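You operate a simulated robot arm through the tools that you are given. There is no shell and no other tool. Be economical: measure what you need, move in short steps, check, and stop when the job is done.

Carry out the task below with a simulated two-armed robot. There is one attempt and no reset: what you move stays moved.

## Task
Fit the 250 cc alloy plate on the gold plate, under both swing clamps.
Fine: turn the clamps open, lay it flat, turn them back over it; leave the other alloy plates.

The check looks at the end state, three seconds after you hand in, the way a careful person would. Anything else that was tipped, shoved, dropped, spilled or broken makes it a failure.

## Robot
Two 7-joint arms with fingered hands on one trunk, on a base that drives. Base frame: it is fixed to the floor where the robot stands at the start and does not move with it; the origin is under the middle of the robot, x ahead of it, y to its left, z up. Units: mm, rad, N and s.
The left shoulder is at the start at [29, 104, 1246], the right one opposite. With the tool pointing down near the work surface each hand reaches from about 100 to 500 mm from the robot's upright axis, wherever it stands, measured 20 degrees to its own side. Places, roughly: alloy plate [-2000, -1000, 750]; left swing clamp [500, -200, 900]; right swing clamp [400, -300, 900]; top of the gold plate [500, -200, 900]. Payload 2.4 kg a hand.
Tool frame (each hand has its own): the origin (TCP) lies between the finger pads and is the grasp point; the fingertips stand 17 mm ahead of it; z points along the fingers, y is the line along which they close. The gripper opens to 88 mm. The gripper's body begins 47 mm behind the TCP. The gripper is a hand of 2 fingers: y runs from the thumb to the fingers, the wrist lies at [0, 0, -165] in the tool frame, and closing takes about 1.5 s.
Orientation is told as [roll, pitch, yaw] about the base's x, y, z axes, in that order, counted from this pose: with the fingers straight down and closing along the base's y, the tool's x points along the base's -x, its y along +y and its z along -z.

## Interface
- The arms move only by the tool nudge_tool. It takes "left_series", "right_series" or both (then of equal length, played together; a hand with none holds still); each is a list that holds one entry, the list of rows, each a list of 6 numbers: the shift along the tool's x, y, z in mm, then the turn, a rotation vector about the tool's x, y, z in rad. In form: [[[x, y, z, rx, ry, rz], ...]]. A call has 1 to 10 rows; each row is the pose to reach, as a shift and turn from the pose commanded when the call began, along the tool's axes at that moment. "left_gripper" and "right_gripper" are, for a hand that has rows, the finger opening in mm, from 0 to 88, set as the call begins (left out, the last holds). Rows are played at 5 a second. More than 50 mm and 0.15 rad between two rows, or a gripper value outside its range, and nothing of the call is played. Where a pose cannot be reached the arm comes as near as it can. A force on the tool above 40 N (or 10 N above the force at the start of the call, whichever is more), or a blocked arm, ends the call early, and 0.2 s more pass. Each finger travels about 153 mm/s and halts on what it meets, pressing with about 23 N; the grip force reading is that of the motor and also rises with nothing between the fingers. The clock runs only during rows and for 0.2 s after the last one: add rows that repeat a pose to give the fingers time. It gives the time, the measured TCP pose, the force on the tool (base axes), the opening and the grip force at its end, in the units of the frame above (readings bear some noise), with the torque about the TCP (base axes, N m) and any sound that the robot's microphone picked up.
- Cameras (640 x 400 px; columns grow to the right, rows downward): "scene" is now at [105.9, -35.5, 1203.8]; the picture's right is [-0.42, -0.91, 0.00], its down [0.21, -0.10, -0.97] and it looks along [0.88, -0.41, 0.23] (base axes); focal length 214 px, centre (320, 200). "left" rides on the left gripper at [-50, 3, -64] in its tool frame; the picture's right is [-0.06, -1.00, 0.00], its down [0.78, -0.05, -0.62] and it looks along [0.62, -0.04, 0.79] (tool axes); focal length 275 px, centre (320, 200). "right" rides on the right gripper at [50, 3, -63] in its tool frame; the picture's right is [-0.06, 1.00, 0.00], its down [-0.78, -0.05, -0.62] and it looks along [-0.62, -0.04, 0.79] (tool axes); focal length 275 px, centre (320, 200). There is no depth. A picture from a camera that has moved, and an enlarged one, comes with that camera's place and axes in the base frame and with its lens.
- grab_frame(camera): a new picture of that camera. It takes no simulated time.
- slide_trunk(by): slides the trunk up (or, below 0, down) by that many mm; the arms and the scene camera ride with it, the base frame stays. It gives what a move gives, with no picture.
- base_move(legs): drives the robot by 1 to 6 legs, each [ahead, left, turn to the left] in mm, mm and rad, along the robot's own axes; the way and the turn of a leg run together, so that a leg with both is an arc; at most 1500 mm and 3.142 rad a leg. The arms and the cameras ride along, it lands a little off, and it stops where it bumps. It gives what a move gives.
- set_fingers(finger1, thumb_bend, hand): sets how far each is bent, from 0 (flat) to 1 (curled in); at 0.3 the hand is open as for a grip, at 0.7 the pads meet at the TCP. One left out holds its place. A second passes; each finger stops where it meets its share of the squeeze, and holds until it gets a number again. A gripper value or a shape takes the hand back. It gives what a move gives, with no picture; readings hold the bend of each and the force on the fingers (four entries, about 0 where the hand has none), thumb and palm.
- hand_shape(shape, hand): the hand has 2 fingers and takes this shape, open, in about a second: jaw (thumb against the fingers, like two jaws); tri (thumb and two fingers); tip (a fingertip pinch); poke (one finger out to press); point (the index stretched); flat (the hand flat); cup (the hand cupped); fist (a fist). The gripper value then closes the fingers along that shape, each until it touches; the sizes above hold for jaw. It gives what a move gives, with no picture.
- turn_head(pan, tilt): turns the head with the scene camera to pan (to the left, within 1.047 rad either way) and tilt (down, from -0.506 to 1.204), counted from straight ahead of the robot. It gives what a move gives.
- enlarge(camera, box): a new picture of the part [left, top, right, bottom] of that camera's present view, enlarged. It takes no simulated time.
- close_job(): hands the job in; it is judged then, once.

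Go step by step. Nothing tells you exact positions but the pictures and the camera data: compare them with the known pose of the tool, close in by small moves and look again before you grip or let go. The budget is 120 turns and 100 pictures, counting those below and the enlarged ones. Unless the task says otherwise, let go and move clear before handing in, and close with one line.

The tools are called by a JSON object that holds its "api" and its "payload". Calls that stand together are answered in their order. nudge_tool: Moves the arms, as the interface text tells. Its arguments: {"type":"object","properties":{"left_series":{"type":"array","items":{"type":"array","items":{"type":"array","items":{"type":"number"}}}},"left_gripper":{"type":"number"},"right_series":{"type":"array","items":{"type":"array","items":{"type":"array","items":{"type":"number"}}}},"right_gripper":{"type":"number"}},"required":[]} The other tools are called the same way: slide_trunk (by) slides the trunk up or down; hand_shape (shape, hand) gives the hand a shape; set_fingers (finger1, thumb_bend, hand) moves the fingers one by one; base_move (legs) drives the base; turn_head (pan, tilt) turns the head that bears the scene camera; grab_frame (camera) takes a picture; enlarge (camera, box) takes an enlarged picture of a part of a camera's view; close_job () hands the job in.

At the start:

```text
time: 0.0
left_eef_pos: [357.2, -16.4, 1224.5]
left_tcp_rot: [-0.001, -0.001, 0.0]
left_wrist_force: [-0.2, 0.3, 0.1]
left_torque: [0.02, 0.0, 0.02]
left_gripper_width: 87.9
left_grasp_force: 0.1
left_shape: jaw
left_bend: [0.3, 0.3]
left_finger forces: [0.0, 0.0, 0.1, 0.0, 0.0, 0.0]
right_eef_pos: [269.7, -278.0, 1265.8]
right_tcp_rot: [0.0, 0.0, 0.0]
right_wrist_force: [-0.4, 0.0, -0.6]
right_torque: [-0.01, -0.02, -0.01]
right_gripper_width: 88.0
right_grasp_force: 0.1
right_shape: jaw
right_bend: [0.3, 0.3]
right_finger forces: [0.0, 0.0, 0.0, 0.0, 0.0, 0.0]
trunk travel left (down, up): [-475.0, 375.0]
robot x, y, heading: [-0.9, 2.7, 0.002]
head pan, tilt: [-0.515, 0.616]
```

scene: 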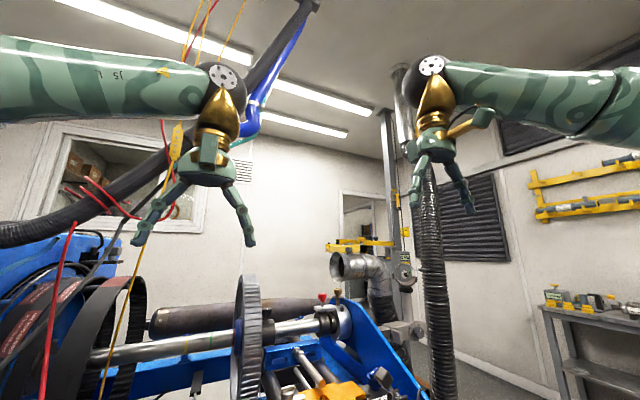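
right: 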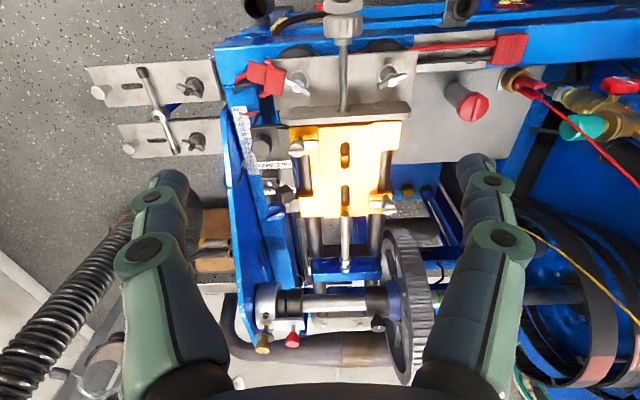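
left: 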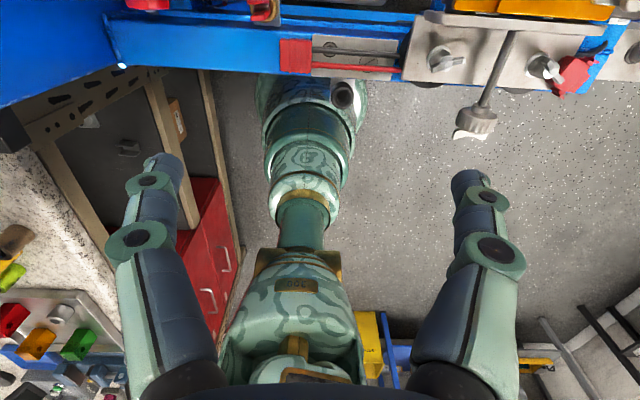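

I see a blue machine ahead with a gold plate between the arms, and I believe the alloy plates lie behind me to the right. I'll look at the gold plate up close first.

{"api": "turn_head", "payload": {"pan": -0.5, "tilt": 1.2}}

{"api": "enlarge", "payload": {"camera": "right", "box": [220, 60, 460, 290]}}

{"api": "grab_frame", "payload": {"camera": "scene"}}

```text
time: 1.0
left_eef_pos: [355.7, -15.1, 1224.2]
left_tcp_rot: [0.0, 0.0, 0.001]
left_wrist_force: [0.1, -0.2, 0.0]
left_torque: [0.01, 0.0, 0.01]
left_gripper_width: 87.8
left_grasp_force: 0.0
left_shape: jaw
left_bend: [0.3, 0.3]
left_finger forces: [0.1, 0.0, 0.1, 0.0, 0.1, 0.1]
right_eef_pos: [270.1, -275.6, 1266.5]
right_tcp_rot: [0.0, -0.001, 0.0]
right_wrist_force: [-0.1, -0.6, -0.6]
right_torque: [0.0, -0.02, 0.04]
right_gripper_width: 88.0
right_grasp_force: 0.0
right_shape: jaw
right_bend: [0.3, 0.3]
right_finger forces: [0.1, 0.0, 0.1, 0.1, 0.1, 0.0]
trunk travel left (down, up): [-475.0, 375.0]
robot x, y, heading: [1.7, -1.9, -0.003]
head pan, tilt: [-0.499, 1.201]
```

```text
1.74 times, centred on (340, 175) of right
camera zoom: at [219.8, -273.8, 1330.6], right [0.06, 1.0, 0.0], down [0.78, -0.05, 0.62], along [0.62, -0.04, -0.79], focal length 479 px, centre (285, 244)
```

zoom: 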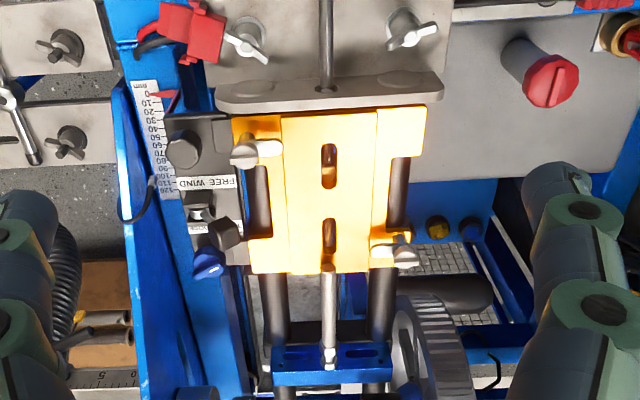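

```text
95 pictures are left
camera scene: at [106.3, -35.5, 1203.3], right [-0.42, -0.91, 0.0], down [0.21, -0.09, -0.97], along [0.89, -0.4, 0.23], focal length 214 px, centre (320, 200)
```

scene: 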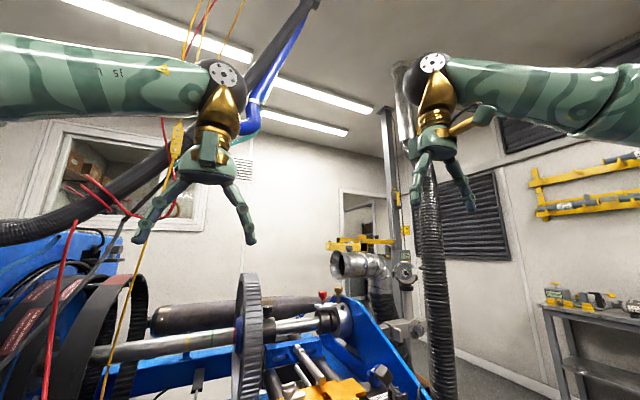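

The scene camera did not tilt with the head, although the reading changed. I'll test a different pan and tilt.

{"api": "turn_head", "payload": {"pan": -1.0, "tilt": 0.2}}

{"api": "grab_frame", "payload": {"camera": "scene"}}

```text
time: 2.3
left_eef_pos: [356.4, -14.9, 1223.6]
left_tcp_rot: [0.001, -0.001, 0.0]
left_wrist_force: [0.0, -1.2, 0.1]
left_torque: [-0.01, -0.01, -0.02]
left_gripper_width: 87.8
left_grasp_force: 0.1
left_shape: jaw
left_bend: [0.3, 0.3]
left_finger forces: [0.0, 0.0, 0.0, 0.0, 0.1, 0.0]
right_eef_pos: [270.8, -277.1, 1266.0]
right_tcp_rot: [-0.002, 0.001, 0.0]
right_wrist_force: [-0.3, 0.2, -0.3]
right_torque: [-0.03, 0.01, -0.03]
right_gripper_width: 87.7
right_grasp_force: 0.1
right_shape: jaw
right_bend: [0.3, 0.3]
right_finger forces: [0.0, 0.1, 0.0, 0.0, 0.0, 0.0]
trunk travel left (down, up): [-475.0, 375.0]
robot x, y, heading: [3.0, 3.4, -0.001]
head pan, tilt: [-1.0, 0.201]
```

```text
94 pictures are left
camera scene: at [106.6, -35.7, 1202.5], right [-0.42, -0.91, 0.0], down [0.2, -0.09, -0.98], along [0.89, -0.41, 0.22], focal length 214 px, centre (320, 200)
```

scene: 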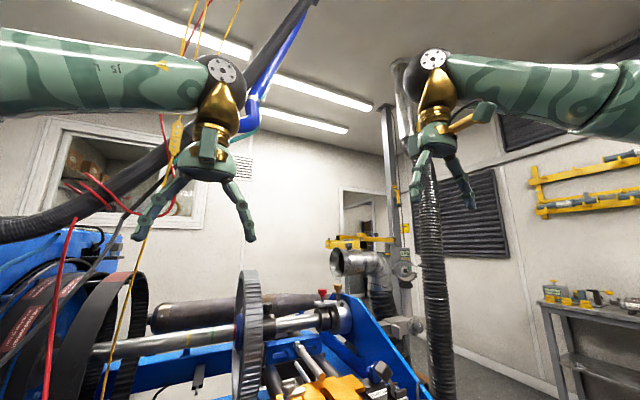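

The scene camera is fixed to the chest, so I'll rely on the hand cameras. I'll bring the right hand lower and ahead for a closer look at the gold plate.

{"api": "nudge_tool", "payload": {"right_series": [[[-20, 9, 45, 0, 0, 0], [-40, 18, 90, 0, 0, 0], [-60, 27, 135, 0, 0, 0], [-70, 32, 160, 0, 0, 0], [-70, 32, 160, 0, 0, 0]]]}}

{"api": "grab_frame", "payload": {"camera": "right"}}

{"api": "grab_frame", "payload": {"camera": "scene"}}

```text
time: 3.5
left_eef_pos: [357.0, -16.4, 1225.4]
left_tcp_rot: [0.001, -0.001, 0.0]
left_wrist_force: [-0.1, 0.4, -0.1]
left_torque: [-0.01, 0.03, 0.05]
left_gripper_width: 87.9
left_grasp_force: 0.2
left_shape: jaw
left_bend: [0.3, 0.3]
left_finger forces: [0.0, 0.0, 0.0, 0.0, 0.0, 0.0]
right_eef_pos: [337.1, -243.8, 1106.2]
right_tcp_rot: [0.001, 0.001, 0.0]
right_wrist_force: [-1.3, 0.2, -0.1]
right_torque: [0.01, 0.03, 0.05]
right_gripper_width: 87.9
right_grasp_force: 0.0
right_shape: jaw
right_bend: [0.3, 0.3]
right_finger forces: [0.1, 0.0, 0.0, 0.0, 0.0, 0.1]
trunk travel left (down, up): [-475.0, 375.0]
robot x, y, heading: [-1.5, -1.4, 0.002]
head pan, tilt: [-1.0, 0.201]
```

```text
93 pictures are left
camera right: at [287.5, -241.6, 1171.2], right [0.06, 1.0, 0.0], down [0.79, -0.05, 0.62], along [0.62, -0.04, -0.79], focal length 275 px, centre (320, 200)
```

right: 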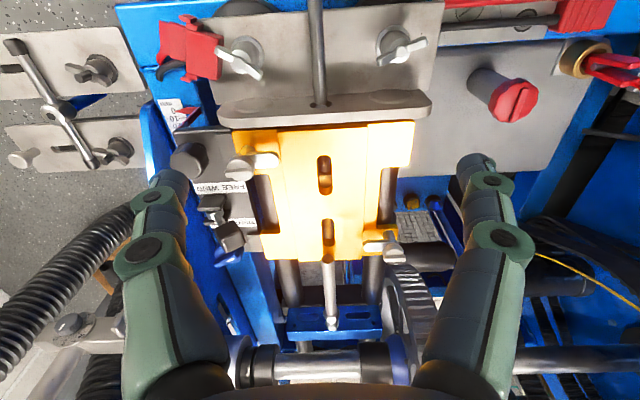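

```text
92 pictures are left
camera scene: at [83.8, -69.7, 1195.2], right [-0.8, -0.61, 0.0], down [0.08, -0.1, -0.99], along [0.6, -0.79, 0.13], focal length 214 px, centre (320, 200)
```

scene: 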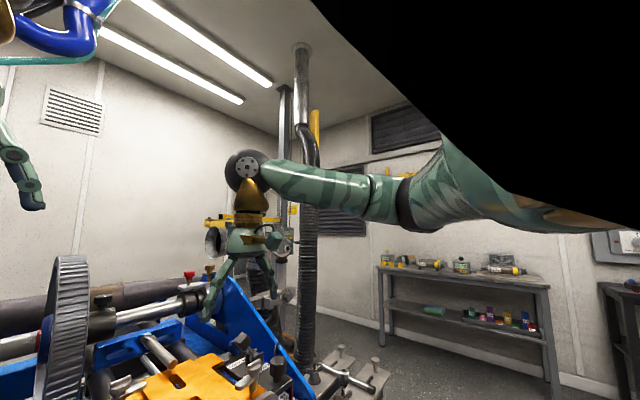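

The head does move, only with a delay. I'll aim it down at the gold plate and look from above.

{"api": "turn_head", "payload": {"pan": -0.5, "tilt": 1.2}}

{"api": "nudge_tool", "payload": {"right_series": [[[0, 0, 0, 0, 0, 0], [0, 0, 0, 0, 0, 0], [0, 0, 0, 0, 0, 0], [0, 0, 0, 0, 0, 0]]]}}

{"api": "grab_frame", "payload": {"camera": "scene"}}

{"api": "enlarge", "payload": {"camera": "right", "box": [210, 110, 430, 270]}}

```text
time: 4.7
left_eef_pos: [357.0, -14.7, 1222.9]
left_tcp_rot: [0.001, 0.0, 0.0]
left_wrist_force: [0.3, 0.4, 0.0]
left_torque: [0.02, -0.03, -0.01]
left_gripper_width: 88.1
left_grasp_force: 0.0
left_shape: jaw
left_bend: [0.3, 0.3]
left_finger forces: [0.0, 0.0, 0.0, 0.1, 0.1, 0.0]
right_eef_pos: [338.0, -243.5, 1106.8]
right_tcp_rot: [0.001, 0.001, 0.0]
right_wrist_force: [-0.9, 0.4, -0.4]
right_torque: [-0.03, 0.01, 0.01]
right_gripper_width: 87.9
right_grasp_force: 0.0
right_shape: jaw
right_bend: [0.3, 0.3]
right_finger forces: [0.0, 0.1, 0.1, 0.0, 0.1, 0.0]
trunk travel left (down, up): [-475.0, 375.0]
robot x, y, heading: [-2.1, 3.2, 0.001]
head pan, tilt: [-0.499, 1.201]
```

```text
time: 5.7
left_eef_pos: [355.9, -14.8, 1224.3]
left_tcp_rot: [0.0, 0.001, 0.0]
left_wrist_force: [-1.0, 0.7, 0.0]
left_torque: [-0.01, -0.01, 0.01]
left_gripper_width: 88.0
left_grasp_force: 0.1
left_shape: jaw
left_bend: [0.3, 0.3]
left_finger forces: [0.0, 0.0, 0.0, 0.0, 0.1, 0.1]
right_eef_pos: [336.6, -244.4, 1107.2]
right_tcp_rot: [0.0, 0.004, 0.001]
right_wrist_force: [-0.5, 0.0, -0.2]
right_torque: [0.01, 0.01, 0.02]
right_gripper_width: 88.0
right_grasp_force: 0.1
right_shape: jaw
right_bend: [0.3, 0.3]
right_finger forces: [0.0, 0.1, 0.1, 0.1, 0.0, 0.1]
trunk travel left (down, up): [-475.0, 375.0]
robot x, y, heading: [2.7, -2.0, -0.004]
head pan, tilt: [-0.499, 1.201]
```

```text
91 pictures are left
camera scene: at [78.3, -66.3, 1206.9], right [-0.81, -0.58, 0.0], down [0.16, -0.22, -0.96], along [0.56, -0.78, 0.27], focal length 214 px, centre (320, 200)
```

scene: 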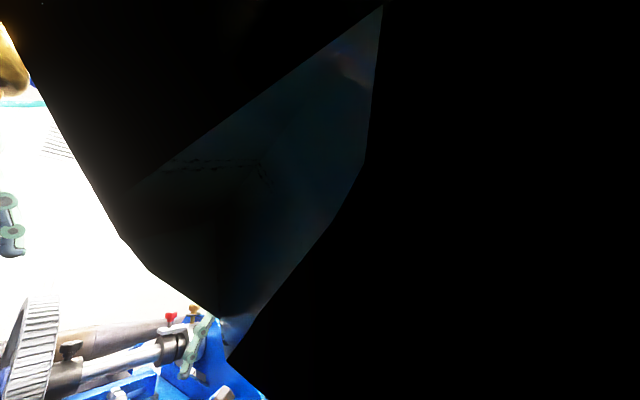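

```text
2.50 times, centred on (320, 190) of right
camera zoom: at [287.4, -241.6, 1171.4], right [0.06, 1.0, 0.0], down [0.79, -0.05, 0.62], along [0.62, -0.04, -0.79], focal length 688 px, centre (320, 225)
```

zoom: 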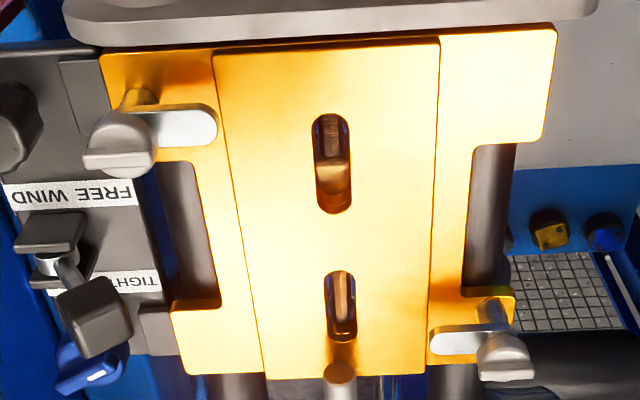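

The two silver clamp bars both point inward over the gold plate. I'll zoom in on each and try to free the scene view.

{"api": "enlarge", "payload": {"camera": "right", "box": [225, 130, 305, 180]}}

{"api": "enlarge", "payload": {"camera": "right", "box": [345, 210, 425, 260]}}

{"api": "turn_head", "payload": {"pan": 0.0, "tilt": 0.0}}

{"api": "nudge_tool", "payload": {"right_series": [[[0, 0, 0, 0, 0, 0], [0, 0, 0, 0, 0, 0], [0, 0, 0, 0, 0, 0], [0, 0, 0, 0, 0, 0], [0, 0, 0, 0, 0, 0], [0, 0, 0, 0, 0, 0]]]}}

{"api": "grab_frame", "payload": {"camera": "scene"}}

```text
8.00 times, centred on (265, 155) of right
camera zoom: at [287.4, -241.6, 1171.4], right [0.06, 1.0, 0.0], down [0.79, -0.05, 0.62], along [0.62, -0.04, -0.79], focal length 2202 px, centre (760, 560)
```

zoom: 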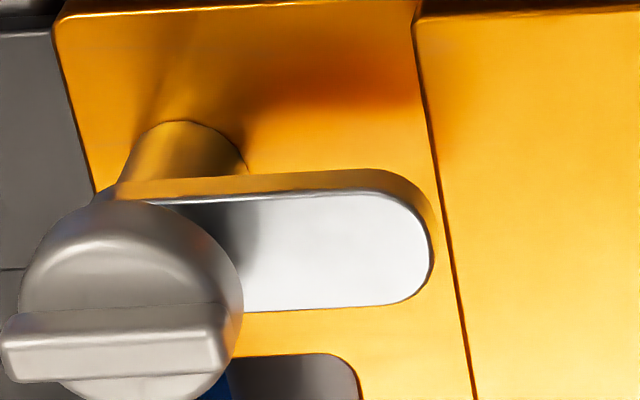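

```text
8.00 times, centred on (385, 235) of right
camera zoom: at [287.4, -241.6, 1171.4], right [0.06, 1.0, 0.0], down [0.79, -0.05, 0.62], along [0.62, -0.04, -0.79], focal length 2202 px, centre (-200, -80)
```

zoom: 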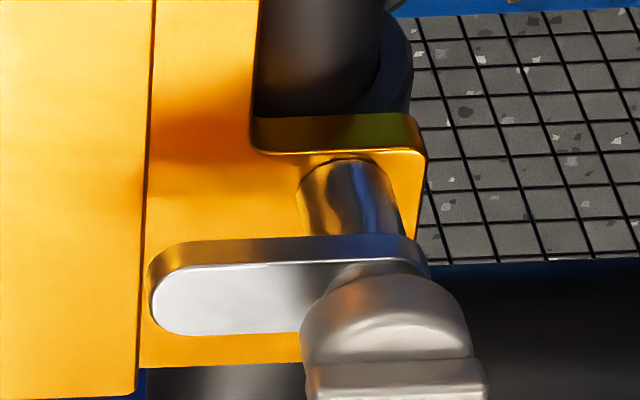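

```text
time: 7.1
left_eef_pos: [357.0, -15.1, 1224.0]
left_tcp_rot: [0.0, 0.001, 0.0]
left_wrist_force: [-1.2, 0.4, -0.3]
left_torque: [-0.02, -0.02, 0.02]
left_gripper_width: 88.0
left_grasp_force: 0.1
left_shape: jaw
left_bend: [0.3, 0.3]
left_finger forces: [0.0, 0.1, 0.1, 0.1, 0.1, 0.0]
right_eef_pos: [336.1, -243.7, 1105.8]
right_tcp_rot: [0.001, 0.005, 0.0]
right_wrist_force: [0.0, 0.6, 0.5]
right_torque: [0.0, -0.01, 0.03]
right_gripper_width: 87.8
right_grasp_force: 0.0
right_shape: jaw
right_bend: [0.3, 0.3]
right_finger forces: [0.1, 0.0, 0.0, 0.0, 0.0, 0.0]
trunk travel left (down, up): [-475.0, 375.0]
robot x, y, heading: [-1.9, 2.9, 0.002]
head pan, tilt: [0.0, 0.0]
```

```text
time: 8.5
left_eef_pos: [357.3, -15.7, 1223.6]
left_tcp_rot: [-0.001, 0.0, 0.001]
left_wrist_force: [0.6, 0.2, 0.4]
left_torque: [0.02, 0.01, 0.0]
left_gripper_width: 87.9
left_grasp_force: 0.0
left_shape: jaw
left_bend: [0.3, 0.3]
left_finger forces: [0.0, 0.0, 0.0, 0.0, 0.0, 0.0]
right_eef_pos: [337.8, -244.1, 1106.9]
right_tcp_rot: [-0.001, 0.006, 0.002]
right_wrist_force: [0.2, -0.9, -0.4]
right_torque: [-0.02, -0.03, 0.01]
right_gripper_width: 87.9
right_grasp_force: 0.1
right_shape: jaw
right_bend: [0.3, 0.3]
right_finger forces: [0.0, 0.1, 0.0, 0.0, 0.0, 0.0]
trunk travel left (down, up): [-475.0, 375.0]
robot x, y, heading: [-0.6, 2.1, 0.0]
head pan, tilt: [0.0, 0.0]
```

```text
87 pictures are left
camera scene: at [68.5, -69.3, 1211.0], right [-0.88, -0.48, 0.0], down [0.15, -0.28, -0.95], along [0.45, -0.83, 0.32], focal length 214 px, centre (320, 200)
```

scene: 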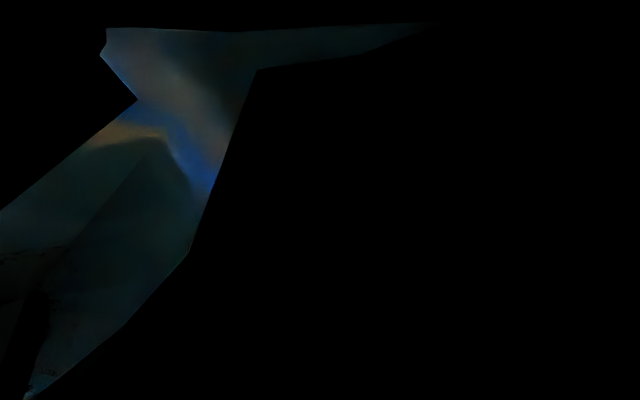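

The near-right clamp knob is at roughly (406, -317, 970). I'll bring the right hand above it and look again to refine that.

{"api": "nudge_tool", "payload": {"right_series": [[[-25, -25, 20, 0, 0, 0], [-45, -50, 40, 0, 0, 0], [-69, -73, 60, 0, 0, 0], [-69, -73, 60, 0, 0, 0]]]}}

{"api": "grab_frame", "payload": {"camera": "right"}}

{"api": "grab_frame", "payload": {"camera": "left"}}

```text
time: 9.5
left_eef_pos: [356.6, -14.9, 1224.1]
left_tcp_rot: [0.0, 0.0, -0.002]
left_wrist_force: [-0.4, 0.9, -0.1]
left_torque: [-0.02, 0.04, 0.03]
left_gripper_width: 87.9
left_grasp_force: 0.1
left_shape: jaw
left_bend: [0.3, 0.3]
left_finger forces: [0.1, 0.0, 0.1, 0.0, 0.1, 0.0]
right_eef_pos: [408.5, -319.6, 1047.4]
right_tcp_rot: [-0.001, 0.0, 0.002]
right_wrist_force: [-0.8, 0.2, -0.8]
right_torque: [0.01, 0.01, 0.03]
right_gripper_width: 87.9
right_grasp_force: 0.2
right_shape: jaw
right_bend: [0.3, 0.3]
right_finger forces: [0.1, 0.0, 0.0, 0.0, 0.0, 0.0]
trunk travel left (down, up): [-475.0, 375.0]
robot x, y, heading: [-1.0, -1.0, -0.0]
head pan, tilt: [0.0, 0.0]
```

```text
86 pictures are left
camera right: at [357.8, -317.2, 1112.0], right [0.06, 1.0, 0.0], down [0.78, -0.05, 0.62], along [0.62, -0.04, -0.79], focal length 275 px, centre (320, 200)
```

right: 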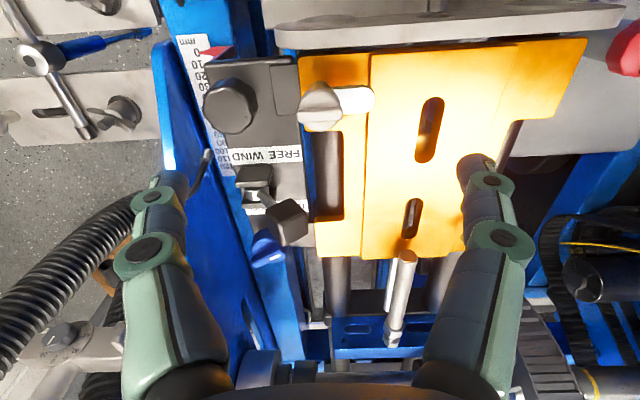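

```text
85 pictures are left
camera left: at [407.3, -13.0, 1288.6], right [0.06, -1.0, 0.0], down [-0.78, -0.05, 0.62], along [-0.62, -0.04, -0.79], focal length 275 px, centre (320, 200)
```

left: 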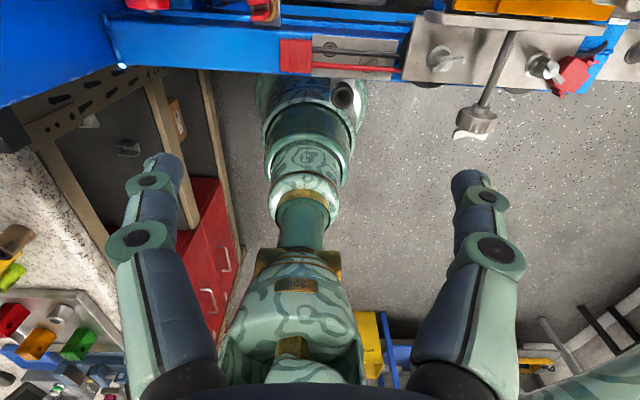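

Triangulating puts the knob top at about (412, -321, 957). The rail and the black knob are lower, so the hand is clear of them. I'll narrow the fingers and descend.

{"api": "nudge_tool", "payload": {"right_series": [[[-3, -2, 20, 0, 0, 0], [-3, -2, 45, 0, 0, 0], [-3, -2, 65, 0, 0, 0], [-3, -2, 65, 0, 0, 0]]], "right_gripper": 54}}

{"api": "enlarge", "payload": {"camera": "right", "box": [200, 60, 440, 260]}}

```text
time: 10.5
left_eef_pos: [356.9, -16.1, 1221.7]
left_tcp_rot: [-0.001, 0.0, 0.0]
left_wrist_force: [0.1, 0.3, 0.3]
left_torque: [0.0, -0.01, -0.02]
left_gripper_width: 87.9
left_grasp_force: 0.1
left_shape: jaw
left_bend: [0.3, 0.3]
left_finger forces: [0.1, 0.0, 0.0, 0.0, 0.1, 0.0]
right_eef_pos: [410.5, -318.6, 978.3]
right_tcp_rot: [0.0, -0.001, 0.0]
right_wrist_force: [0.2, 0.8, 0.6]
right_torque: [-0.01, 0.01, 0.0]
right_gripper_width: 54.4
right_grasp_force: 0.2
right_shape: jaw
right_bend: [0.71, 0.71]
right_finger forces: [0.0, 0.0, 0.0, 0.0, 0.0, 0.1]
trunk travel left (down, up): [-475.0, 375.0]
robot x, y, heading: [-3.8, 0.4, 0.001]
head pan, tilt: [0.0, 0.0]
```

```text
2.00 times, centred on (320, 160) of right
camera zoom: at [359.1, -316.7, 1042.8], right [0.06, 1.0, 0.0], down [0.78, -0.05, 0.62], along [0.62, -0.04, -0.79], focal length 551 px, centre (320, 280)
```

zoom: 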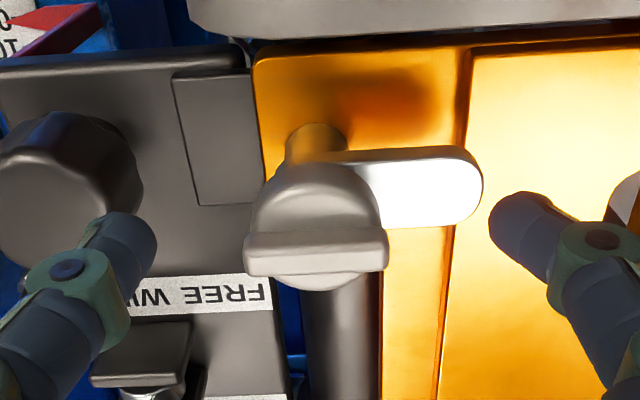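

The knob sits almost exactly under the hand. I'll turn the hand a quarter turn so the fingers straddle the knob clear of the bar.

{"api": "nudge_tool", "payload": {"right_series": [[[-1, -1, 0, 0, 0, -0.15], [-1, -1, 0, 0, 0, -0.3], [-1, -1, 0, 0, 0, -0.45], [-1, -1, 0, 0, 0, -0.6], [-1, -1, 0, 0, 0, -0.75], [-1, -1, 0, 0, 0, -0.9], [-1, -1, 0, 0, 0, -1.05], [-1, -1, 0, 0, 0, -1.2], [-1, -1, 0, 0, 0, -1.35], [-1, -1, 0, 0, 0, -1.5]]]}}

{"api": "enlarge", "payload": {"camera": "right", "box": [200, 60, 440, 260]}}

```text
time: 12.7
left_eef_pos: [356.4, -15.4, 1224.6]
left_tcp_rot: [0.0, 0.001, 0.0]
left_wrist_force: [0.4, -0.7, 0.1]
left_torque: [0.01, 0.0, -0.03]
left_gripper_width: 88.0
left_grasp_force: 0.0
left_shape: jaw
left_bend: [0.3, 0.3]
left_finger forces: [0.1, 0.0, 0.0, 0.0, 0.1, 0.0]
right_eef_pos: [411.6, -319.9, 979.2]
right_tcp_rot: [0.001, -0.001, 1.506]
right_wrist_force: [0.0, 0.3, 1.0]
right_torque: [-0.03, 0.01, -0.04]
right_gripper_width: 54.3
right_grasp_force: 0.0
right_shape: jaw
right_bend: [0.71, 0.71]
right_finger forces: [0.0, 0.1, 0.1, 0.0, 0.0, 0.1]
trunk travel left (down, up): [-475.0, 375.0]
robot x, y, heading: [0.8, 1.3, 0.002]
head pan, tilt: [0.0, 0.0]
```

```text
2.00 times, centred on (320, 160) of right
camera zoom: at [405.9, -370.4, 1045.0], right [-0.99, 0.13, 0.0], down [0.1, 0.78, 0.62], along [0.08, 0.61, -0.79], focal length 551 px, centre (320, 280)
```

zoom: 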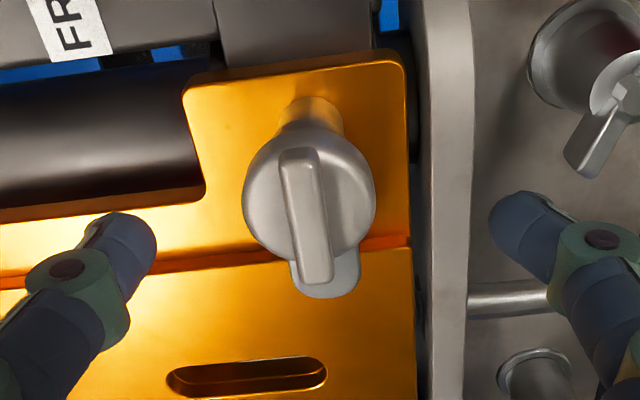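

Nicely centred. I'll descend 22 mm and close on the knob.

{"api": "nudge_tool", "payload": {"right_series": [[[0, -2, 12, 0, 0, 0], [0, -2, 22, 0, 0, 0], [0, -2, 22, 0, 0, 0]]]}}

{"api": "nudge_tool", "payload": {"right_series": [[[0, 0, 0, 0, 0, 0], [0, 0, 0, 0, 0, 0], [0, 0, 0, 0, 0, 0], [0, 0, 0, 0, 0, 0], [0, 0, 0, 0, 0, 0]]], "right_gripper": 20}}

{"api": "enlarge", "payload": {"camera": "right", "box": [200, 60, 440, 260]}}

```text
time: 13.5
left_eef_pos: [357.7, -15.1, 1223.3]
left_tcp_rot: [-0.001, 0.001, -0.001]
left_wrist_force: [0.3, -0.3, -0.2]
left_torque: [-0.01, 0.0, 0.03]
left_gripper_width: 88.0
left_grasp_force: 0.1
left_shape: jaw
left_bend: [0.3, 0.3]
left_finger forces: [0.0, 0.0, 0.0, 0.0, 0.0, 0.0]
right_eef_pos: [415.4, -319.8, 958.4]
right_tcp_rot: [0.0, 0.001, 1.501]
right_wrist_force: [-0.4, 0.1, -0.2]
right_torque: [0.01, -0.01, -0.01]
right_gripper_width: 54.3
right_grasp_force: 0.1
right_shape: jaw
right_bend: [0.71, 0.71]
right_finger forces: [0.0, 0.1, 0.0, 0.1, 0.0, 0.1]
trunk travel left (down, up): [-475.0, 375.0]
robot x, y, heading: [-1.1, -2.9, -0.001]
head pan, tilt: [0.0, 0.0]
```

```text
time: 14.7
left_eef_pos: [355.5, -15.6, 1225.4]
left_tcp_rot: [0.001, 0.0, -0.001]
left_wrist_force: [-0.5, 0.3, -0.2]
left_torque: [0.01, -0.02, -0.02]
left_gripper_width: 87.7
left_grasp_force: 0.1
left_shape: jaw
left_bend: [0.3, 0.3]
left_finger forces: [0.0, 0.1, 0.0, 0.0, 0.0, 0.0]
right_eef_pos: [414.1, -320.9, 958.2]
right_tcp_rot: [0.0, 0.0, 1.498]
right_wrist_force: [1.4, -0.7, -0.5]
right_torque: [0.02, 0.0, 0.0]
right_gripper_width: 20.4
right_grasp_force: 0.0
right_shape: jaw
right_bend: [0.73, 0.7]
right_finger forces: [0.1, 0.1, 0.1, 0.1, 0.0, 0.0]
trunk travel left (down, up): [-475.0, 375.0]
robot x, y, heading: [1.6, -0.8, 0.004]
head pan, tilt: [0.0, 0.0]
```

```text
2.00 times, centred on (320, 160) of right
camera zoom: at [407.7, -370.1, 1023.1], right [-0.99, 0.13, 0.0], down [0.1, 0.78, 0.62], along [0.08, 0.61, -0.79], focal length 551 px, centre (320, 280)
```

zoom: 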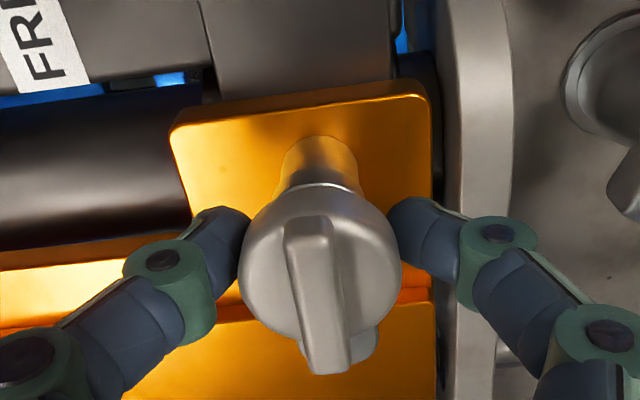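

The fingers are beside the knob. I'll close fully to take a firm hold.

{"api": "nudge_tool", "payload": {"right_series": [[[0, 0, 0, 0, 0, 0], [0, 0, 0, 0, 0, 0], [0, 0, 0, 0, 0, 0], [0, 0, 0, 0, 0, 0], [0, 0, 0, 0, 0, 0]]], "right_gripper": 0}}

{"api": "enlarge", "payload": {"camera": "right", "box": [200, 60, 440, 260]}}

```text
time: 15.9
left_eef_pos: [356.9, -15.7, 1223.4]
left_tcp_rot: [0.001, 0.0, 0.001]
left_wrist_force: [0.2, 0.7, 0.3]
left_torque: [0.02, 0.01, -0.01]
left_gripper_width: 87.8
left_grasp_force: 0.1
left_shape: jaw
left_bend: [0.3, 0.3]
left_finger forces: [0.0, 0.0, 0.0, 0.0, 0.0, 0.0]
right_eef_pos: [414.6, -319.6, 957.8]
right_tcp_rot: [0.001, 0.0, 1.501]
right_wrist_force: [-1.2, -0.4, -2.2]
right_torque: [0.03, 0.3, -0.03]
right_gripper_width: 13.2
right_grasp_force: 23.0
right_shape: jaw
right_bend: [0.74, 0.72]
right_finger forces: [26.1, 0.0, 0.0, 0.0, 23.3, 0.0]
trunk travel left (down, up): [-475.0, 375.0]
robot x, y, heading: [0.3, -0.5, 0.001]
head pan, tilt: [0.0, 0.0]
```

```text
2.00 times, centred on (320, 160) of right
camera zoom: at [407.7, -370.3, 1022.9], right [-0.99, 0.13, 0.0], down [0.1, 0.78, 0.62], along [0.08, 0.61, -0.79], focal length 551 px, centre (320, 280)
```

zoom: 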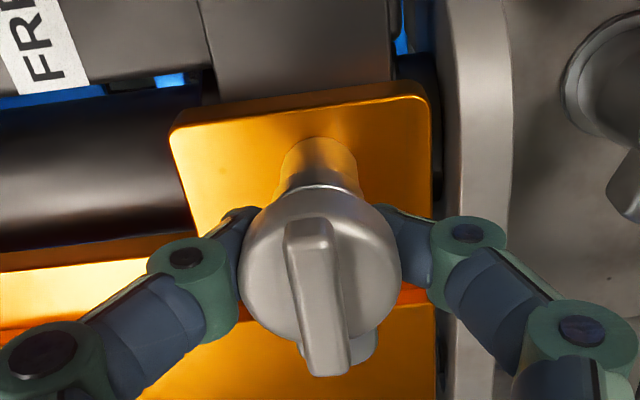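

The grip is on a 13 mm wide part below the knob, either the bar or its stem. I'll turn about 0.6 rad and see whether the clamp follows.

{"api": "nudge_tool", "payload": {"right_series": [[[0, 0, 0, 0, 0, 0.1], [0, 0, 0, 0, 0, 0.2], [0, 0, 0, 0, 0, 0.3], [0, 0, 0, 0, 0, 0.4], [0, 0, 0, 0, 0, 0.5], [0, 0, 0, 0, 0, 0.6]]]}}

{"api": "enlarge", "payload": {"camera": "right", "box": [200, 60, 440, 260]}}

```text
time: 17.3
left_eef_pos: [356.5, -15.5, 1223.4]
left_tcp_rot: [0.001, 0.001, 0.0]
left_wrist_force: [-0.3, -0.6, 0.2]
left_torque: [0.01, 0.01, 0.0]
left_gripper_width: 87.7
left_grasp_force: 0.1
left_shape: jaw
left_bend: [0.3, 0.3]
left_finger forces: [0.0, 0.0, 0.1, 0.0, 0.0, 0.0]
right_eef_pos: [416.1, -321.0, 958.0]
right_tcp_rot: [0.0, 0.0, 0.9]
right_wrist_force: [-5.3, 1.1, -4.8]
right_torque: [0.21, 0.31, 0.02]
right_gripper_width: 12.7
right_grasp_force: 22.8
right_shape: jaw
right_bend: [0.74, 0.72]
right_finger forces: [30.1, 0.0, 0.0, 0.1, 23.5, 0.0]
trunk travel left (down, up): [-475.0, 375.0]
robot x, y, heading: [-1.2, -3.4, 0.001]
head pan, tilt: [0.0, 0.0]
```

```text
2.00 times, centred on (320, 160) of right
camera zoom: at [381.8, -358.3, 1023.3], right [-0.74, 0.67, 0.0], down [0.53, 0.58, 0.62], along [0.41, 0.46, -0.79], focal length 551 px, centre (320, 280)
```

zoom: 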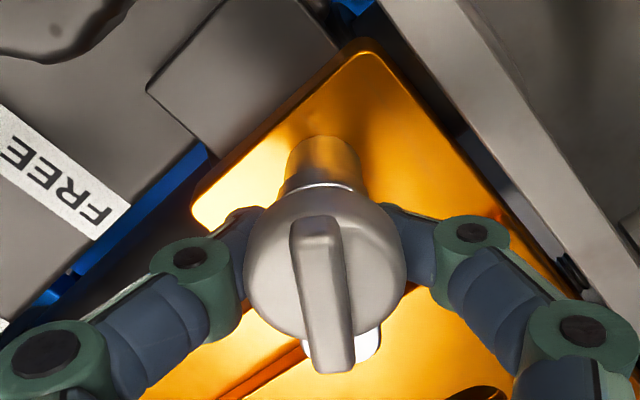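

The clamp turns with the hand. I'll continue to a full quarter turn, slightly past.

{"api": "nudge_tool", "payload": {"right_series": [[[0, 0, 0, 0, 0, 0.12], [0, 0, 0, 0, 0, 0.24], [0, 0, 0, 0, 0, 0.36], [0, 0, 0, 0, 0, 0.48], [0, 0, 0, 0, 0, 0.6], [0, 0, 0, 0, 0, 0.72], [0, 0, 0, 0, 0, 0.84], [0, 0, 0, 0, 0, 0.96], [0, 0, 0, 0, 0, 1.08], [0, 0, 0, 0, 0, 1.15]]]}}

{"api": "enlarge", "payload": {"camera": "right", "box": [200, 60, 440, 260]}}

```text
time: 19.5
left_eef_pos: [357.0, -16.4, 1222.2]
left_tcp_rot: [0.001, 0.0, -0.002]
left_wrist_force: [0.5, -0.5, 0.4]
left_torque: [0.0, 0.04, 0.0]
left_gripper_width: 87.7
left_grasp_force: 0.0
left_shape: jaw
left_bend: [0.3, 0.3]
left_finger forces: [0.1, 0.0, 0.0, 0.0, 0.0, 0.1]
right_eef_pos: [414.2, -320.8, 958.3]
right_tcp_rot: [0.001, 0.001, -0.25]
right_wrist_force: [-6.1, 1.7, -7.9]
right_torque: [0.42, 0.08, 0.39]
right_gripper_width: 12.3
right_grasp_force: 22.9
right_shape: jaw
right_bend: [0.74, 0.72]
right_finger forces: [30.7, 0.0, 0.0, 0.1, 26.9, 0.0]
trunk travel left (down, up): [-475.0, 375.0]
robot x, y, heading: [2.0, -0.3, -0.003]
head pan, tilt: [0.0, 0.0]
```

```text
2.00 times, centred on (320, 160) of right
camera zoom: at [366.9, -305.5, 1023.5], right [0.31, 0.95, 0.0], down [0.75, -0.24, 0.62], along [0.59, -0.19, -0.79], focal length 551 px, centre (320, 280)
```

zoom: 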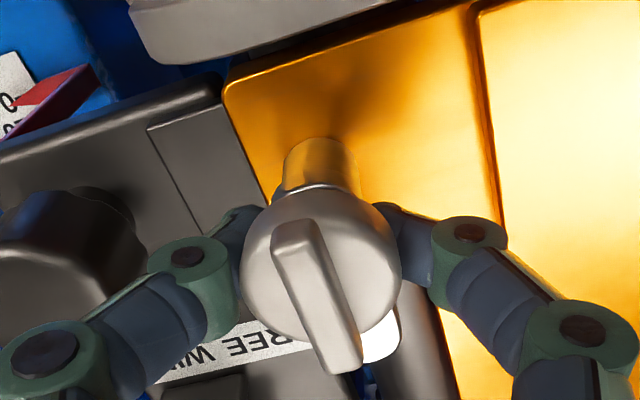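

The torque rose at the end, so the clamp has probably reached its stop about a quarter turn open. I'll release, rise and check.

{"api": "nudge_tool", "payload": {"right_series": [[[0, 0, 0, 0, 0, 0], [0, 0, 0, 0, 0, 0], [0, 0, 0, 0, 0, 0]]], "right_gripper": 50}}

{"api": "nudge_tool", "payload": {"right_series": [[[0, 0, -40, 0, 0, -0.1], [0, 0, -80, 0, 0, -0.2], [0, 0, -120, 0, 0, -0.25], [0, 0, -120, 0, 0, -0.25]]]}}

{"api": "grab_frame", "payload": {"camera": "right"}}

```text
time: 20.3
left_eef_pos: [356.5, -15.6, 1223.5]
left_tcp_rot: [0.001, 0.0, -0.001]
left_wrist_force: [0.0, 0.1, 0.1]
left_torque: [0.02, 0.01, 0.02]
left_gripper_width: 87.8
left_grasp_force: 0.1
left_shape: jaw
left_bend: [0.3, 0.3]
left_finger forces: [0.1, 0.1, 0.0, 0.1, 0.0, 0.0]
right_eef_pos: [415.4, -321.9, 959.4]
right_tcp_rot: [-0.001, 0.0, -0.249]
right_wrist_force: [0.0, 0.2, 1.1]
right_torque: [-0.01, 0.0, -0.03]
right_gripper_width: 49.3
right_grasp_force: 0.1
right_shape: jaw
right_bend: [0.72, 0.7]
right_finger forces: [0.0, 0.0, 0.0, 0.0, 0.1, 0.0]
trunk travel left (down, up): [-475.0, 375.0]
robot x, y, heading: [-1.3, -0.9, 0.003]
head pan, tilt: [0.0, 0.0]
```

```text
time: 21.3
left_eef_pos: [356.3, -15.6, 1223.6]
left_tcp_rot: [0.001, 0.001, 0.001]
left_wrist_force: [-0.1, 1.0, -0.8]
left_torque: [0.01, -0.02, -0.02]
left_gripper_width: 87.8
left_grasp_force: 0.1
left_shape: jaw
left_bend: [0.3, 0.3]
left_finger forces: [0.1, 0.1, 0.0, 0.0, 0.1, 0.0]
right_eef_pos: [415.2, -322.5, 1076.6]
right_tcp_rot: [0.001, 0.007, 0.002]
right_wrist_force: [-0.2, 0.0, 0.5]
right_torque: [-0.03, 0.0, 0.01]
right_gripper_width: 49.6
right_grasp_force: 0.1
right_shape: jaw
right_bend: [0.72, 0.7]
right_finger forces: [0.1, 0.0, 0.1, 0.0, 0.1, 0.0]
trunk travel left (down, up): [-475.0, 375.0]
robot x, y, heading: [1.0, -2.3, -0.0]
head pan, tilt: [0.0, 0.0]
```

```text
78 pictures are left
camera right: at [365.0, -320.3, 1143.2], right [0.06, 1.0, 0.0], down [0.79, -0.05, 0.61], along [0.61, -0.04, -0.79], focal length 275 px, centre (320, 200)
```

right: 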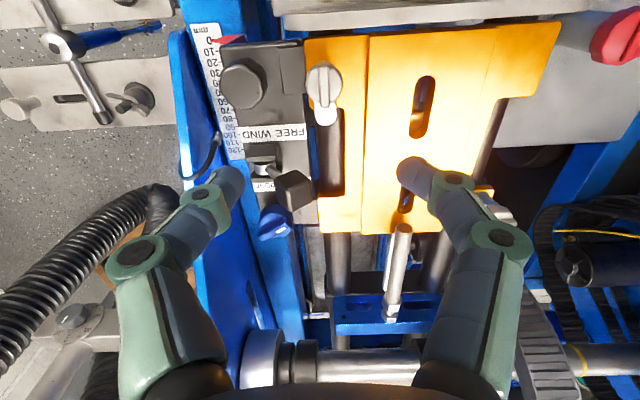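

The right clamp is open. The left one, near (538, -172), is beyond reach, so I'll pull the left hand back, raise the right hand and creep the base forward 60 mm.

{"api": "nudge_tool", "payload": {"left_series": [[[20, 20, -10, 0, 0, 0], [40, 40, -20, 0, 0, 0], [70, 60, -30, 0, 0, 0], [70, 60, -30, 0, 0, 0]]], "right_series": [[[20, 20, -20, 0, 0, 0], [20, 60, -40, 0, 0, 0], [20, 100, -60, 0, 0, 0], [20, 130, -60, 0, 0, 0]]]}}

{"api": "base_move", "payload": {"legs": [[60, 0, 0]]}}

{"api": "grab_frame", "payload": {"camera": "right"}}

{"api": "grab_frame", "payload": {"camera": "left"}}

{"api": "grab_frame", "payload": {"camera": "scene"}}

```text
time: 22.3
left_eef_pos: [286.0, 47.0, 1256.7]
left_tcp_rot: [0.0, 0.001, 0.0]
left_wrist_force: [-0.4, 0.3, -0.6]
left_torque: [-0.02, 0.01, -0.02]
left_gripper_width: 88.1
left_grasp_force: 0.0
left_shape: jaw
left_bend: [0.3, 0.3]
left_finger forces: [0.0, 0.1, 0.1, 0.0, 0.0, 0.0]
right_eef_pos: [391.1, -191.6, 1134.8]
right_tcp_rot: [-0.003, 0.01, 0.0]
right_wrist_force: [0.0, 0.1, 0.4]
right_torque: [0.0, 0.01, 0.02]
right_gripper_width: 49.9
right_grasp_force: 0.0
right_shape: jaw
right_bend: [0.72, 0.7]
right_finger forces: [0.0, 0.0, 0.0, 0.0, 0.0, 0.0]
trunk travel left (down, up): [-475.0, 375.0]
robot x, y, heading: [0.1, -0.0, 0.001]
head pan, tilt: [0.0, 0.0]
```

```text
time: 23.5
left_eef_pos: [345.5, 45.7, 1255.8]
left_tcp_rot: [0.001, -0.001, -0.002]
left_wrist_force: [-0.1, -0.1, 0.0]
left_torque: [0.02, 0.0, -0.04]
left_gripper_width: 87.9
left_grasp_force: 0.1
left_shape: jaw
left_bend: [0.3, 0.3]
left_finger forces: [0.0, 0.0, 0.0, 0.0, 0.0, 0.1]
right_eef_pos: [451.0, -193.5, 1128.8]
right_tcp_rot: [0.0, 0.023, 0.0]
right_wrist_force: [-0.1, 0.3, 0.4]
right_torque: [0.05, 0.01, 0.03]
right_gripper_width: 49.6
right_grasp_force: 0.1
right_shape: jaw
right_bend: [0.72, 0.7]
right_finger forces: [0.0, 0.0, 0.1, 0.1, 0.1, 0.1]
trunk travel left (down, up): [-475.0, 375.0]
robot x, y, heading: [63.2, -0.1, -0.0]
head pan, tilt: [0.0, 0.0]
stopped in leg 1: the robot was blocked; the commanded pose is now the measured one
```

```text
77 pictures are left
camera right: at [402.1, -190.3, 1195.6], right [0.06, 1.0, 0.0], down [0.8, -0.05, 0.6], along [0.6, -0.04, -0.8], focal length 275 px, centre (320, 200)
```

right: 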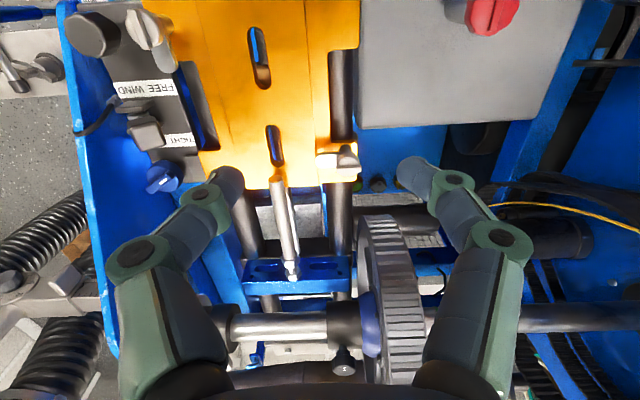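

```text
76 pictures are left
camera left: at [396.4, 48.3, 1320.8], right [0.06, -1.0, 0.0], down [-0.78, -0.05, 0.62], along [-0.62, -0.04, -0.79], focal length 275 px, centre (320, 200)
```

left: 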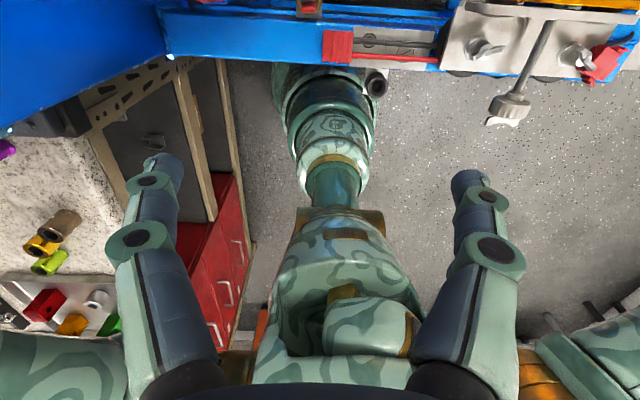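

```text
75 pictures are left
camera scene: at [129.7, -73.2, 1204.8], right [-0.88, -0.47, 0.0], down [0.11, -0.22, -0.97], along [0.45, -0.86, 0.25], focal length 214 px, centre (320, 200)
```

scene: 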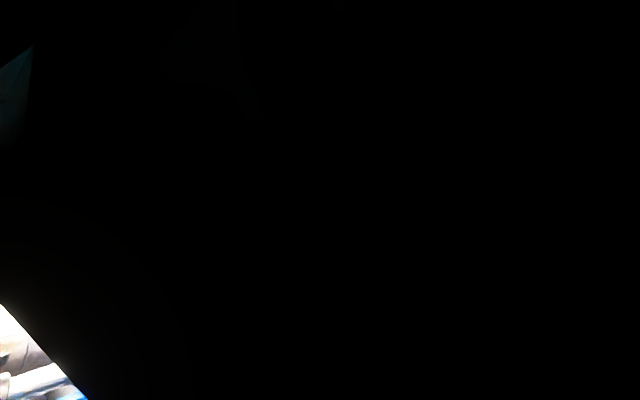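

The left knob triangulates to about (535, -174), and the wheel is well beyond it at x ≈ 700. I'll ease the head back away from the arm and move the right hand over the left clamp.

{"api": "turn_head", "payload": {"pan": -1.04, "tilt": 0.2}}

{"api": "nudge_tool", "payload": {"right_series": [[[-28, 6, 20, 0, -0.023, 0], [-56, 12, 50, 0, -0.023, 0], [-84, 19, 90, 0, -0.023, 0], [-84, 19, 90, 0, -0.023, 0]]]}}

{"api": "nudge_tool", "payload": {"right_series": [[[0, 0, 3, 0, 0, -0.15], [0, 0, 6, 0, 0, -0.3], [0, 0, 9, 0, 0, -0.45], [0, 0, 12, 0, 0, -0.6], [0, 0, 15, 0, 0, -0.75], [0, 0, 20, 0, 0, -0.9], [0, 0, 25, 0, 0, -1.05], [0, 0, 30, 0, 0, -1.2], [0, 0, 35, 0, 0, -1.35], [0, 0, 40, 0, 0, -1.5]]]}}

{"api": "grab_frame", "payload": {"camera": "right"}}

```text
time: 24.8
left_eef_pos: [346.2, 45.5, 1256.2]
left_tcp_rot: [0.0, -0.001, -0.002]
left_wrist_force: [-1.1, 0.6, 0.5]
left_torque: [0.0, -0.04, 0.02]
left_gripper_width: 87.9
left_grasp_force: 0.0
left_shape: jaw
left_bend: [0.3, 0.3]
left_finger forces: [0.1, 0.0, 0.0, 0.0, 0.0, 0.0]
right_eef_pos: [452.2, -193.2, 1131.4]
right_tcp_rot: [-0.001, 0.017, -0.002]
right_wrist_force: [-0.1, 0.3, 0.2]
right_torque: [0.02, 0.01, 0.01]
right_gripper_width: 49.5
right_grasp_force: 0.0
right_shape: jaw
right_bend: [0.72, 0.7]
right_finger forces: [0.0, 0.0, 0.0, 0.0, 0.0, 0.0]
trunk travel left (down, up): [-475.0, 375.0]
robot x, y, heading: [62.0, 1.1, -0.001]
head pan, tilt: [-1.04, 0.201]
```

```text
time: 25.8
left_eef_pos: [345.8, 45.1, 1254.5]
left_tcp_rot: [0.0, -0.001, -0.002]
left_wrist_force: [0.4, 0.2, -0.1]
left_torque: [0.03, 0.02, -0.05]
left_gripper_width: 87.7
left_grasp_force: 0.0
left_shape: jaw
left_bend: [0.3, 0.3]
left_finger forces: [0.1, 0.0, 0.0, 0.0, 0.0, 0.0]
right_eef_pos: [535.4, -176.2, 1042.5]
right_tcp_rot: [-0.001, -0.005, -0.002]
right_wrist_force: [-0.4, 0.7, -0.3]
right_torque: [-0.02, 0.02, -0.01]
right_gripper_width: 50.0
right_grasp_force: 0.0
right_shape: jaw
right_bend: [0.72, 0.7]
right_finger forces: [0.1, 0.0, 0.0, 0.0, 0.1, 0.0]
trunk travel left (down, up): [-475.0, 375.0]
robot x, y, heading: [58.3, 2.1, -0.004]
head pan, tilt: [-1.04, 0.201]
```

```text
time: 28.0
left_eef_pos: [344.7, 44.4, 1256.0]
left_tcp_rot: [0.0, 0.0, -0.002]
left_wrist_force: [-0.4, -0.3, -0.1]
left_torque: [0.0, -0.01, 0.0]
left_gripper_width: 87.8
left_grasp_force: 0.0
left_shape: jaw
left_bend: [0.3, 0.3]
left_finger forces: [0.0, 0.0, 0.0, 0.0, 0.0, 0.1]
right_eef_pos: [536.9, -173.5, 1000.6]
right_tcp_rot: [-0.006, -0.002, 1.502]
right_wrist_force: [-0.2, -1.1, -0.1]
right_torque: [0.01, 0.02, 0.01]
right_gripper_width: 49.7
right_grasp_force: 0.0
right_shape: jaw
right_bend: [0.72, 0.7]
right_finger forces: [0.0, 0.1, 0.0, 0.0, 0.1, 0.0]
trunk travel left (down, up): [-475.0, 375.0]
robot x, y, heading: [60.6, 0.1, 0.0]
head pan, tilt: [-1.04, 0.201]
```

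```text
74 pictures are left
camera right: at [528.4, -223.9, 1066.1], right [-0.99, 0.13, -0.01], down [0.1, 0.78, 0.62], along [0.09, 0.61, -0.79], focal length 275 px, centre (320, 200)
```

right: 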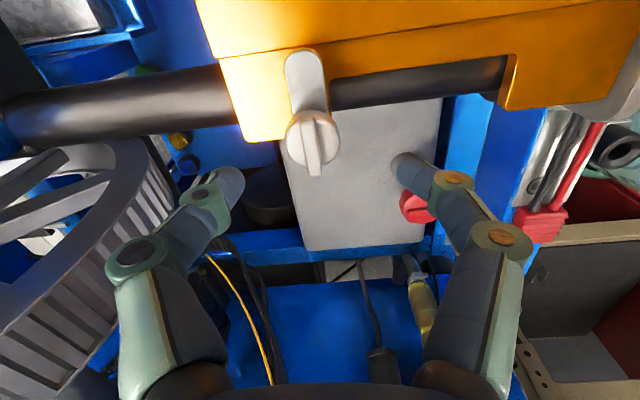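

The knob is centred within 3 mm. I'll descend and grip it as on the other one.

{"api": "nudge_tool", "payload": {"right_series": [[[-2, -3, 20, 0, 0, 0], [-2, -3, 42, 0, 0, 0], [-2, -3, 42, 0, 0, 0]]]}}

{"api": "nudge_tool", "payload": {"right_series": [[[0, 0, 0, 0, 0, 0], [0, 0, 0, 0, 0, 0], [0, 0, 0, 0, 0, 0], [0, 0, 0, 0, 0, 0], [0, 0, 0, 0, 0, 0], [0, 0, 0, 0, 0, 0]]], "right_gripper": 0}}

{"api": "grab_frame", "payload": {"camera": "right"}}

```text
time: 28.8
left_eef_pos: [346.2, 44.9, 1256.6]
left_tcp_rot: [-0.001, 0.0, -0.002]
left_wrist_force: [-0.1, 0.2, -0.6]
left_torque: [0.01, -0.01, -0.02]
left_gripper_width: 87.9
left_grasp_force: 0.2
left_shape: jaw
left_bend: [0.3, 0.3]
left_finger forces: [0.0, 0.0, 0.0, 0.0, 0.0, 0.0]
right_eef_pos: [540.1, -169.7, 959.9]
right_tcp_rot: [-0.007, 0.001, 1.501]
right_wrist_force: [-0.5, -0.2, 0.4]
right_torque: [0.01, 0.0, -0.02]
right_gripper_width: 49.8
right_grasp_force: 0.1
right_shape: jaw
right_bend: [0.72, 0.7]
right_finger forces: [0.0, 0.1, 0.1, 0.1, 0.0, 0.0]
trunk travel left (down, up): [-475.0, 375.0]
robot x, y, heading: [58.4, -0.4, 0.001]
head pan, tilt: [-1.04, 0.201]
```

```text
time: 30.2
left_eef_pos: [346.4, 47.4, 1254.7]
left_tcp_rot: [0.0, 0.002, -0.002]
left_wrist_force: [0.2, 0.3, -0.6]
left_torque: [0.0, -0.02, -0.04]
left_gripper_width: 87.9
left_grasp_force: 0.1
left_shape: jaw
left_bend: [0.3, 0.3]
left_finger forces: [0.1, 0.0, 0.1, 0.1, 0.0, 0.0]
right_eef_pos: [539.8, -169.9, 959.8]
right_tcp_rot: [-0.007, 0.001, 1.499]
right_wrist_force: [-0.6, 3.8, -11.2]
right_torque: [0.07, 0.19, 0.01]
right_gripper_width: 12.9
right_grasp_force: 22.9
right_shape: jaw
right_bend: [0.74, 0.72]
right_finger forces: [30.3, 0.0, 0.1, 0.0, 22.8, 0.1]
trunk travel left (down, up): [-475.0, 375.0]
robot x, y, heading: [58.4, 2.5, 0.001]
head pan, tilt: [-1.04, 0.201]
```

```text
73 pictures are left
camera right: at [532.4, -219.6, 1024.0], right [-0.99, 0.13, -0.01], down [0.1, 0.78, 0.62], along [0.09, 0.61, -0.79], focal length 275 px, centre (320, 200)
```

right: 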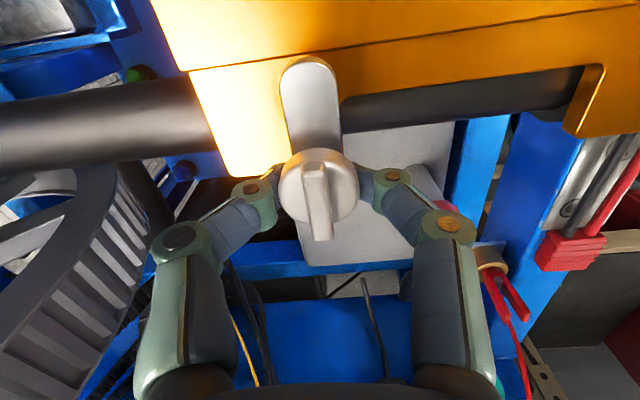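

The grip is good. I'll turn the clamp toward the robot by a first 0.6 rad.

{"api": "nudge_tool", "payload": {"right_series": [[[0, 0, 0, 0, 0, 0.1], [0, 0, 0, 0, 0, 0.2], [0, 0, 0, 0, 0, 0.3], [0, 0, 0, 0, 0, 0.4], [0, 0, 0, 0, 0, 0.5], [0, 0, 0, 0, 0, 0.6]]]}}

{"api": "grab_frame", "payload": {"camera": "right"}}

```text
time: 31.6
left_eef_pos: [347.2, 46.9, 1255.7]
left_tcp_rot: [-0.001, 0.001, -0.002]
left_wrist_force: [0.0, 0.3, 0.0]
left_torque: [0.01, 0.02, -0.04]
left_gripper_width: 87.9
left_grasp_force: 0.0
left_shape: jaw
left_bend: [0.3, 0.3]
left_finger forces: [0.0, 0.0, 0.0, 0.1, 0.1, 0.1]
right_eef_pos: [540.3, -169.9, 959.7]
right_tcp_rot: [-0.006, -0.004, 0.897]
right_wrist_force: [4.3, 10.9, -8.3]
right_torque: [0.28, 0.14, 0.02]
right_gripper_width: 12.6
right_grasp_force: 23.0
right_shape: jaw
right_bend: [0.73, 0.72]
right_finger forces: [36.7, 0.0, 0.0, 0.0, 22.7, 0.0]
trunk travel left (down, up): [-475.0, 375.0]
robot x, y, heading: [60.5, -1.9, -0.0]
head pan, tilt: [-1.04, 0.201]
```

```text
72 pictures are left
camera right: at [505.9, -208.3, 1024.1], right [-0.74, 0.67, -0.01], down [0.52, 0.58, 0.62], along [0.42, 0.46, -0.78], focal length 275 px, centre (320, 200)
```

right: 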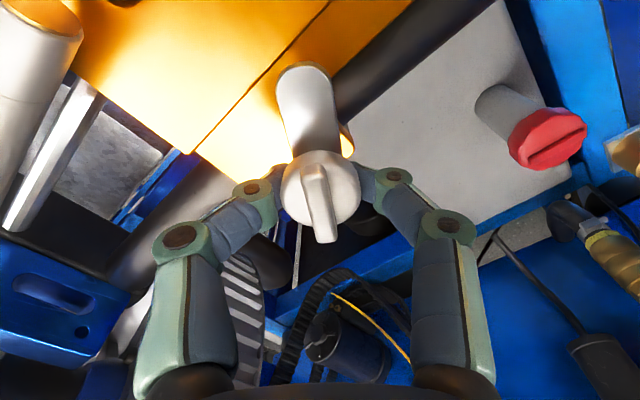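

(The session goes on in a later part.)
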